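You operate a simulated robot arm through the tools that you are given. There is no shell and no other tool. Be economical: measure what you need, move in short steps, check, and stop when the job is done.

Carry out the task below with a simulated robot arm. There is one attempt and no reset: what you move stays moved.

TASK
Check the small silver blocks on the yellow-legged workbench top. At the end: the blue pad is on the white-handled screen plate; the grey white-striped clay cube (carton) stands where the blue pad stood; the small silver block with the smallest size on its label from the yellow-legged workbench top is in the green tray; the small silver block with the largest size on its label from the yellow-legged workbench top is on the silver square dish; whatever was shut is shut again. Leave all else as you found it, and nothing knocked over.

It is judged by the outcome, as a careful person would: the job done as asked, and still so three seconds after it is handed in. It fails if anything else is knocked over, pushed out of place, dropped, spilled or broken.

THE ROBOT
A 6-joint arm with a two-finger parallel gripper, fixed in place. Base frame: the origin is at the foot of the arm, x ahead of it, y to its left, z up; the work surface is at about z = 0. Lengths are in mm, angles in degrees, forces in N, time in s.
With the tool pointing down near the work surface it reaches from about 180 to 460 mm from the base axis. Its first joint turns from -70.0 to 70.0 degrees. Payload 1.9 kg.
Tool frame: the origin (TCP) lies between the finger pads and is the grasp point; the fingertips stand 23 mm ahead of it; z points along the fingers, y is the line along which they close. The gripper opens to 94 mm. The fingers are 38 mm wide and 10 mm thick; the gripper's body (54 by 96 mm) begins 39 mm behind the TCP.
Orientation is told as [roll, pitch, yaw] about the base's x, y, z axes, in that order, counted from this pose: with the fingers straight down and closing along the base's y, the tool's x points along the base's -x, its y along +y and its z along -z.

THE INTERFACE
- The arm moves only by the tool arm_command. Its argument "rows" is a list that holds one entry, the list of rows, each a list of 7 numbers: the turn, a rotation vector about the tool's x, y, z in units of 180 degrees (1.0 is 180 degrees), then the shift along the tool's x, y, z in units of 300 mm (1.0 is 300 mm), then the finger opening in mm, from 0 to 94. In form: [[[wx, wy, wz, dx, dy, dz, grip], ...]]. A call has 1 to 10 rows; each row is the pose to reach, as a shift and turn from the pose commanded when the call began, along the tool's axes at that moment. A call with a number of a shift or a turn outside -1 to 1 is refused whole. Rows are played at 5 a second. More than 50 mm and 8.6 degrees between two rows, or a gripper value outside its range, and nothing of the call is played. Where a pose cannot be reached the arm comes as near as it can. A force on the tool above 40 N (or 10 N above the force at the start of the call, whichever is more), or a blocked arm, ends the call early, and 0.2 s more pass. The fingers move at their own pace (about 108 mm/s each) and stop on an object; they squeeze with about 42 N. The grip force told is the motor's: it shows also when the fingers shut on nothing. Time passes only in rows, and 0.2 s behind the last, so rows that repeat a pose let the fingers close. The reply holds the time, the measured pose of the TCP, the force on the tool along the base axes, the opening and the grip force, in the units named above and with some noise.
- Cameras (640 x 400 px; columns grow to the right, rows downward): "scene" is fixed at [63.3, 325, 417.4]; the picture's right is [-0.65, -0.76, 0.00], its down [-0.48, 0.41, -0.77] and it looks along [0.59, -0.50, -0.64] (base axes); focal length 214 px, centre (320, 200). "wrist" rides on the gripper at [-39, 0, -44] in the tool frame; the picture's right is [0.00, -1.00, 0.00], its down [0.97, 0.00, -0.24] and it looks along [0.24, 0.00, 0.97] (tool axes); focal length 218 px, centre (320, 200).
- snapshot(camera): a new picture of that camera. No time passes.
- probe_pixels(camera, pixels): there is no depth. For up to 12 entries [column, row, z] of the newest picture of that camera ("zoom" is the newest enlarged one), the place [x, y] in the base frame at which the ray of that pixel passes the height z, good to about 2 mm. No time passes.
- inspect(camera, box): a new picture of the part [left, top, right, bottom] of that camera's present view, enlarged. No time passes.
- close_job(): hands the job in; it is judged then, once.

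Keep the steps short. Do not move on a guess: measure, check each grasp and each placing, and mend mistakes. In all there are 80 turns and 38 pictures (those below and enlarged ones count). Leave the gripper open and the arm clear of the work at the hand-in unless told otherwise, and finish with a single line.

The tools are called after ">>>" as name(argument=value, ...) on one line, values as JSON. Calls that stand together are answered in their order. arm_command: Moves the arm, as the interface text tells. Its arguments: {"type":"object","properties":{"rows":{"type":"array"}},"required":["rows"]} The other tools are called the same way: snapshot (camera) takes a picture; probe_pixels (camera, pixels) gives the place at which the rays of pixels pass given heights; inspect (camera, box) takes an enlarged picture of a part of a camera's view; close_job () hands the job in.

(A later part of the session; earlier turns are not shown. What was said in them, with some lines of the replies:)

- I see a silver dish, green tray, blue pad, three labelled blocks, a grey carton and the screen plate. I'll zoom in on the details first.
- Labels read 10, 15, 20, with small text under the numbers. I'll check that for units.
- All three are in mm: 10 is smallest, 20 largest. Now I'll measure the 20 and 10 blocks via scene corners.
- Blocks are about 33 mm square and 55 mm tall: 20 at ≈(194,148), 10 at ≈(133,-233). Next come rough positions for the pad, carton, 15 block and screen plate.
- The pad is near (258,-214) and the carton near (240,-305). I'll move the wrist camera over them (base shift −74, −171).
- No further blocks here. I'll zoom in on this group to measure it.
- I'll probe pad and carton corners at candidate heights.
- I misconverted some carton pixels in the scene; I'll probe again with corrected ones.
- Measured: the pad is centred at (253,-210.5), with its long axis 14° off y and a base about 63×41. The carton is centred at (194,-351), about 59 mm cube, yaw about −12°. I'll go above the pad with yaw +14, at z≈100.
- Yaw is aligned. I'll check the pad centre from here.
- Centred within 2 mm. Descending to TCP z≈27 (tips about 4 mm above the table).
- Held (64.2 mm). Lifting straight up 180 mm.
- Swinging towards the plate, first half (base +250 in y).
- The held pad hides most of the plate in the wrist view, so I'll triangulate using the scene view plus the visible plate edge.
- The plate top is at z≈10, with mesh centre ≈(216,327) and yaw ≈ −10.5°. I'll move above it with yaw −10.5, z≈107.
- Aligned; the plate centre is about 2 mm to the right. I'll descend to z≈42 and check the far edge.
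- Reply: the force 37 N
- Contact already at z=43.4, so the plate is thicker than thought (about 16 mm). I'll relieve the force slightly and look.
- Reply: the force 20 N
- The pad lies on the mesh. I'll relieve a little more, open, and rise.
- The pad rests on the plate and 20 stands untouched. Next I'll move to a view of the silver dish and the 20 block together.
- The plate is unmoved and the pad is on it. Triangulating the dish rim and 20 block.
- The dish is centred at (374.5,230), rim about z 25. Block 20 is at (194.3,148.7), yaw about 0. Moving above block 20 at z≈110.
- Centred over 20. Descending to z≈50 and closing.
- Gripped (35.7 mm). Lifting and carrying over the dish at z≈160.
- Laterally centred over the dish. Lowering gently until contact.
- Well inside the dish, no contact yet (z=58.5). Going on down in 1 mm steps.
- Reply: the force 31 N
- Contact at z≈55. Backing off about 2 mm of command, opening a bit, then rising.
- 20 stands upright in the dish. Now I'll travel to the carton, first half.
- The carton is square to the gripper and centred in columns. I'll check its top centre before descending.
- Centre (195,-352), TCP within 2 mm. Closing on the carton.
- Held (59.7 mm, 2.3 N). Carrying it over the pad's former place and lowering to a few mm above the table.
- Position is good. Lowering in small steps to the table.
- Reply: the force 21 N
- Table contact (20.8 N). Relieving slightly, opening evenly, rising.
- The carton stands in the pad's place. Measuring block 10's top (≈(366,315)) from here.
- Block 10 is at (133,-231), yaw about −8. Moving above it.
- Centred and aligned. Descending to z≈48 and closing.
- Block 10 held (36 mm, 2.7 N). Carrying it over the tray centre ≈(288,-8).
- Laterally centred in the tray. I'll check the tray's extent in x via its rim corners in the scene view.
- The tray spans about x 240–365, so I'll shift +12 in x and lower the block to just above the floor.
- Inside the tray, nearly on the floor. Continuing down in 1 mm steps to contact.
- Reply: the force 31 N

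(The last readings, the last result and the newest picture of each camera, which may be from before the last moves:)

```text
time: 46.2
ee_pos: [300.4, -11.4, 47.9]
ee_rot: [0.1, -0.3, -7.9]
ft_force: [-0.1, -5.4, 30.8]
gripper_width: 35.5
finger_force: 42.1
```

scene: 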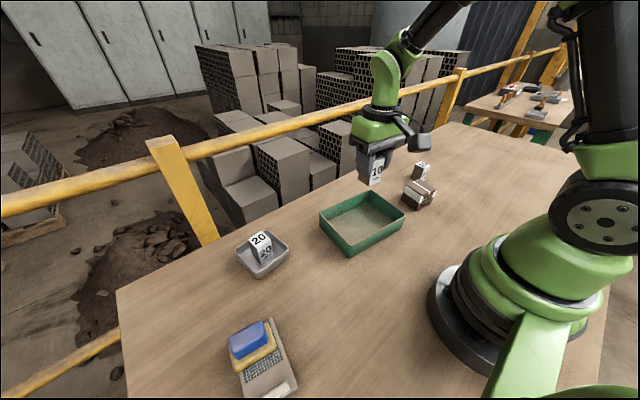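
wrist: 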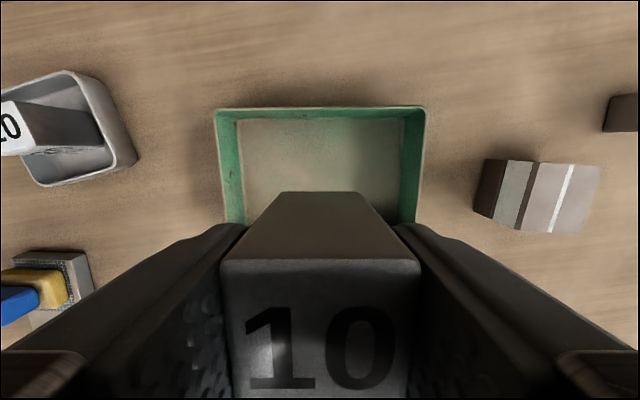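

Contact with the floor. Relieving, releasing, rising.

>>> arm_command(rows=[[[0, 0, 0, 0, 0, -0.003, 10], [0, 0, 0, 0, 0, -0.004, 10], [0, 0, 0, 0, 0, -0.004, 45], [0, 0, 0, 0, 0, -0.004, 60], [0, 0, 0, 0, 0, -0.004, 60], [0, 0, 0, 0, 0, -0.1, 60], [0, 0, 0, 0, 0, -0.24, 70], [0, 0, 0, 0, 0, -0.4, 94], [0, 0, 0, 0, 0, -0.55, 94], [0, 0, 0, 0, 0, -0.7, 94]]])

>>> snapshot(camera="wrist")

>>> inspect(camera="scene", box=[180, 290, 320, 400])

```text
time: 48.4
ee_pos: [299.3, -10.8, 259.1]
ee_rot: [0.0, -0.1, -8.1]
ft_force: [-0.5, 0.0, -0.6]
gripper_width: 94.1
finger_force: 0.0
```

```text
6 pictures are left
```

wrist: 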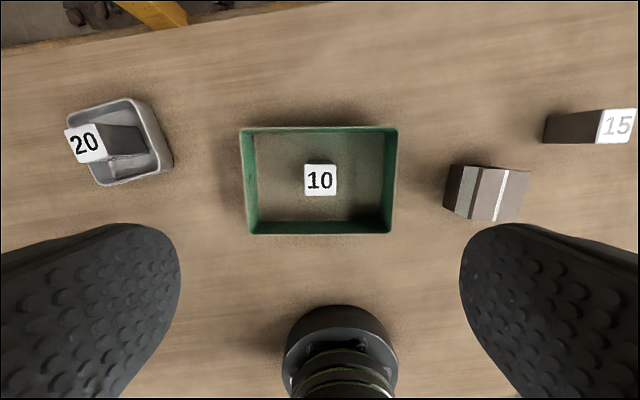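

```text
3.64 times, centred on (250, 345) of scene
```

zoom: 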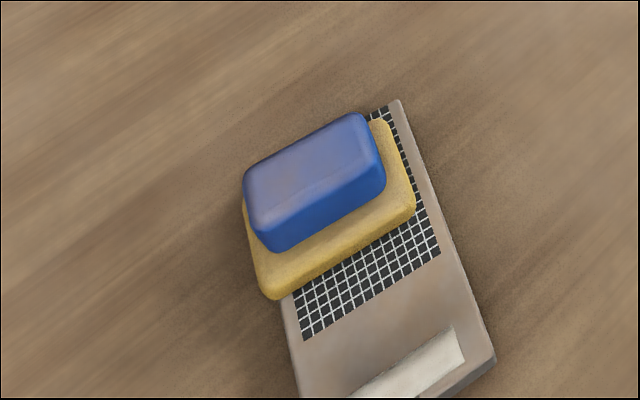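

10 is upright in the tray, 20 is upright in the dish, and the carton stands where the pad was. The pad rests flat and stable on the plate, slightly over its left edge. 15 and everything else are untouched, and nothing was shut at the start. The gripper is open and clear, so I'm handing in.

>>> close_job()

```text
The job is handed in.
```

Job handed in: the pad is on the screen plate (overhanging its left edge by a few mm), the carton is in the pad's old place, the 10 mm block is in the green tray, the 20 mm block is on the silver dish, and nothing had been shut.
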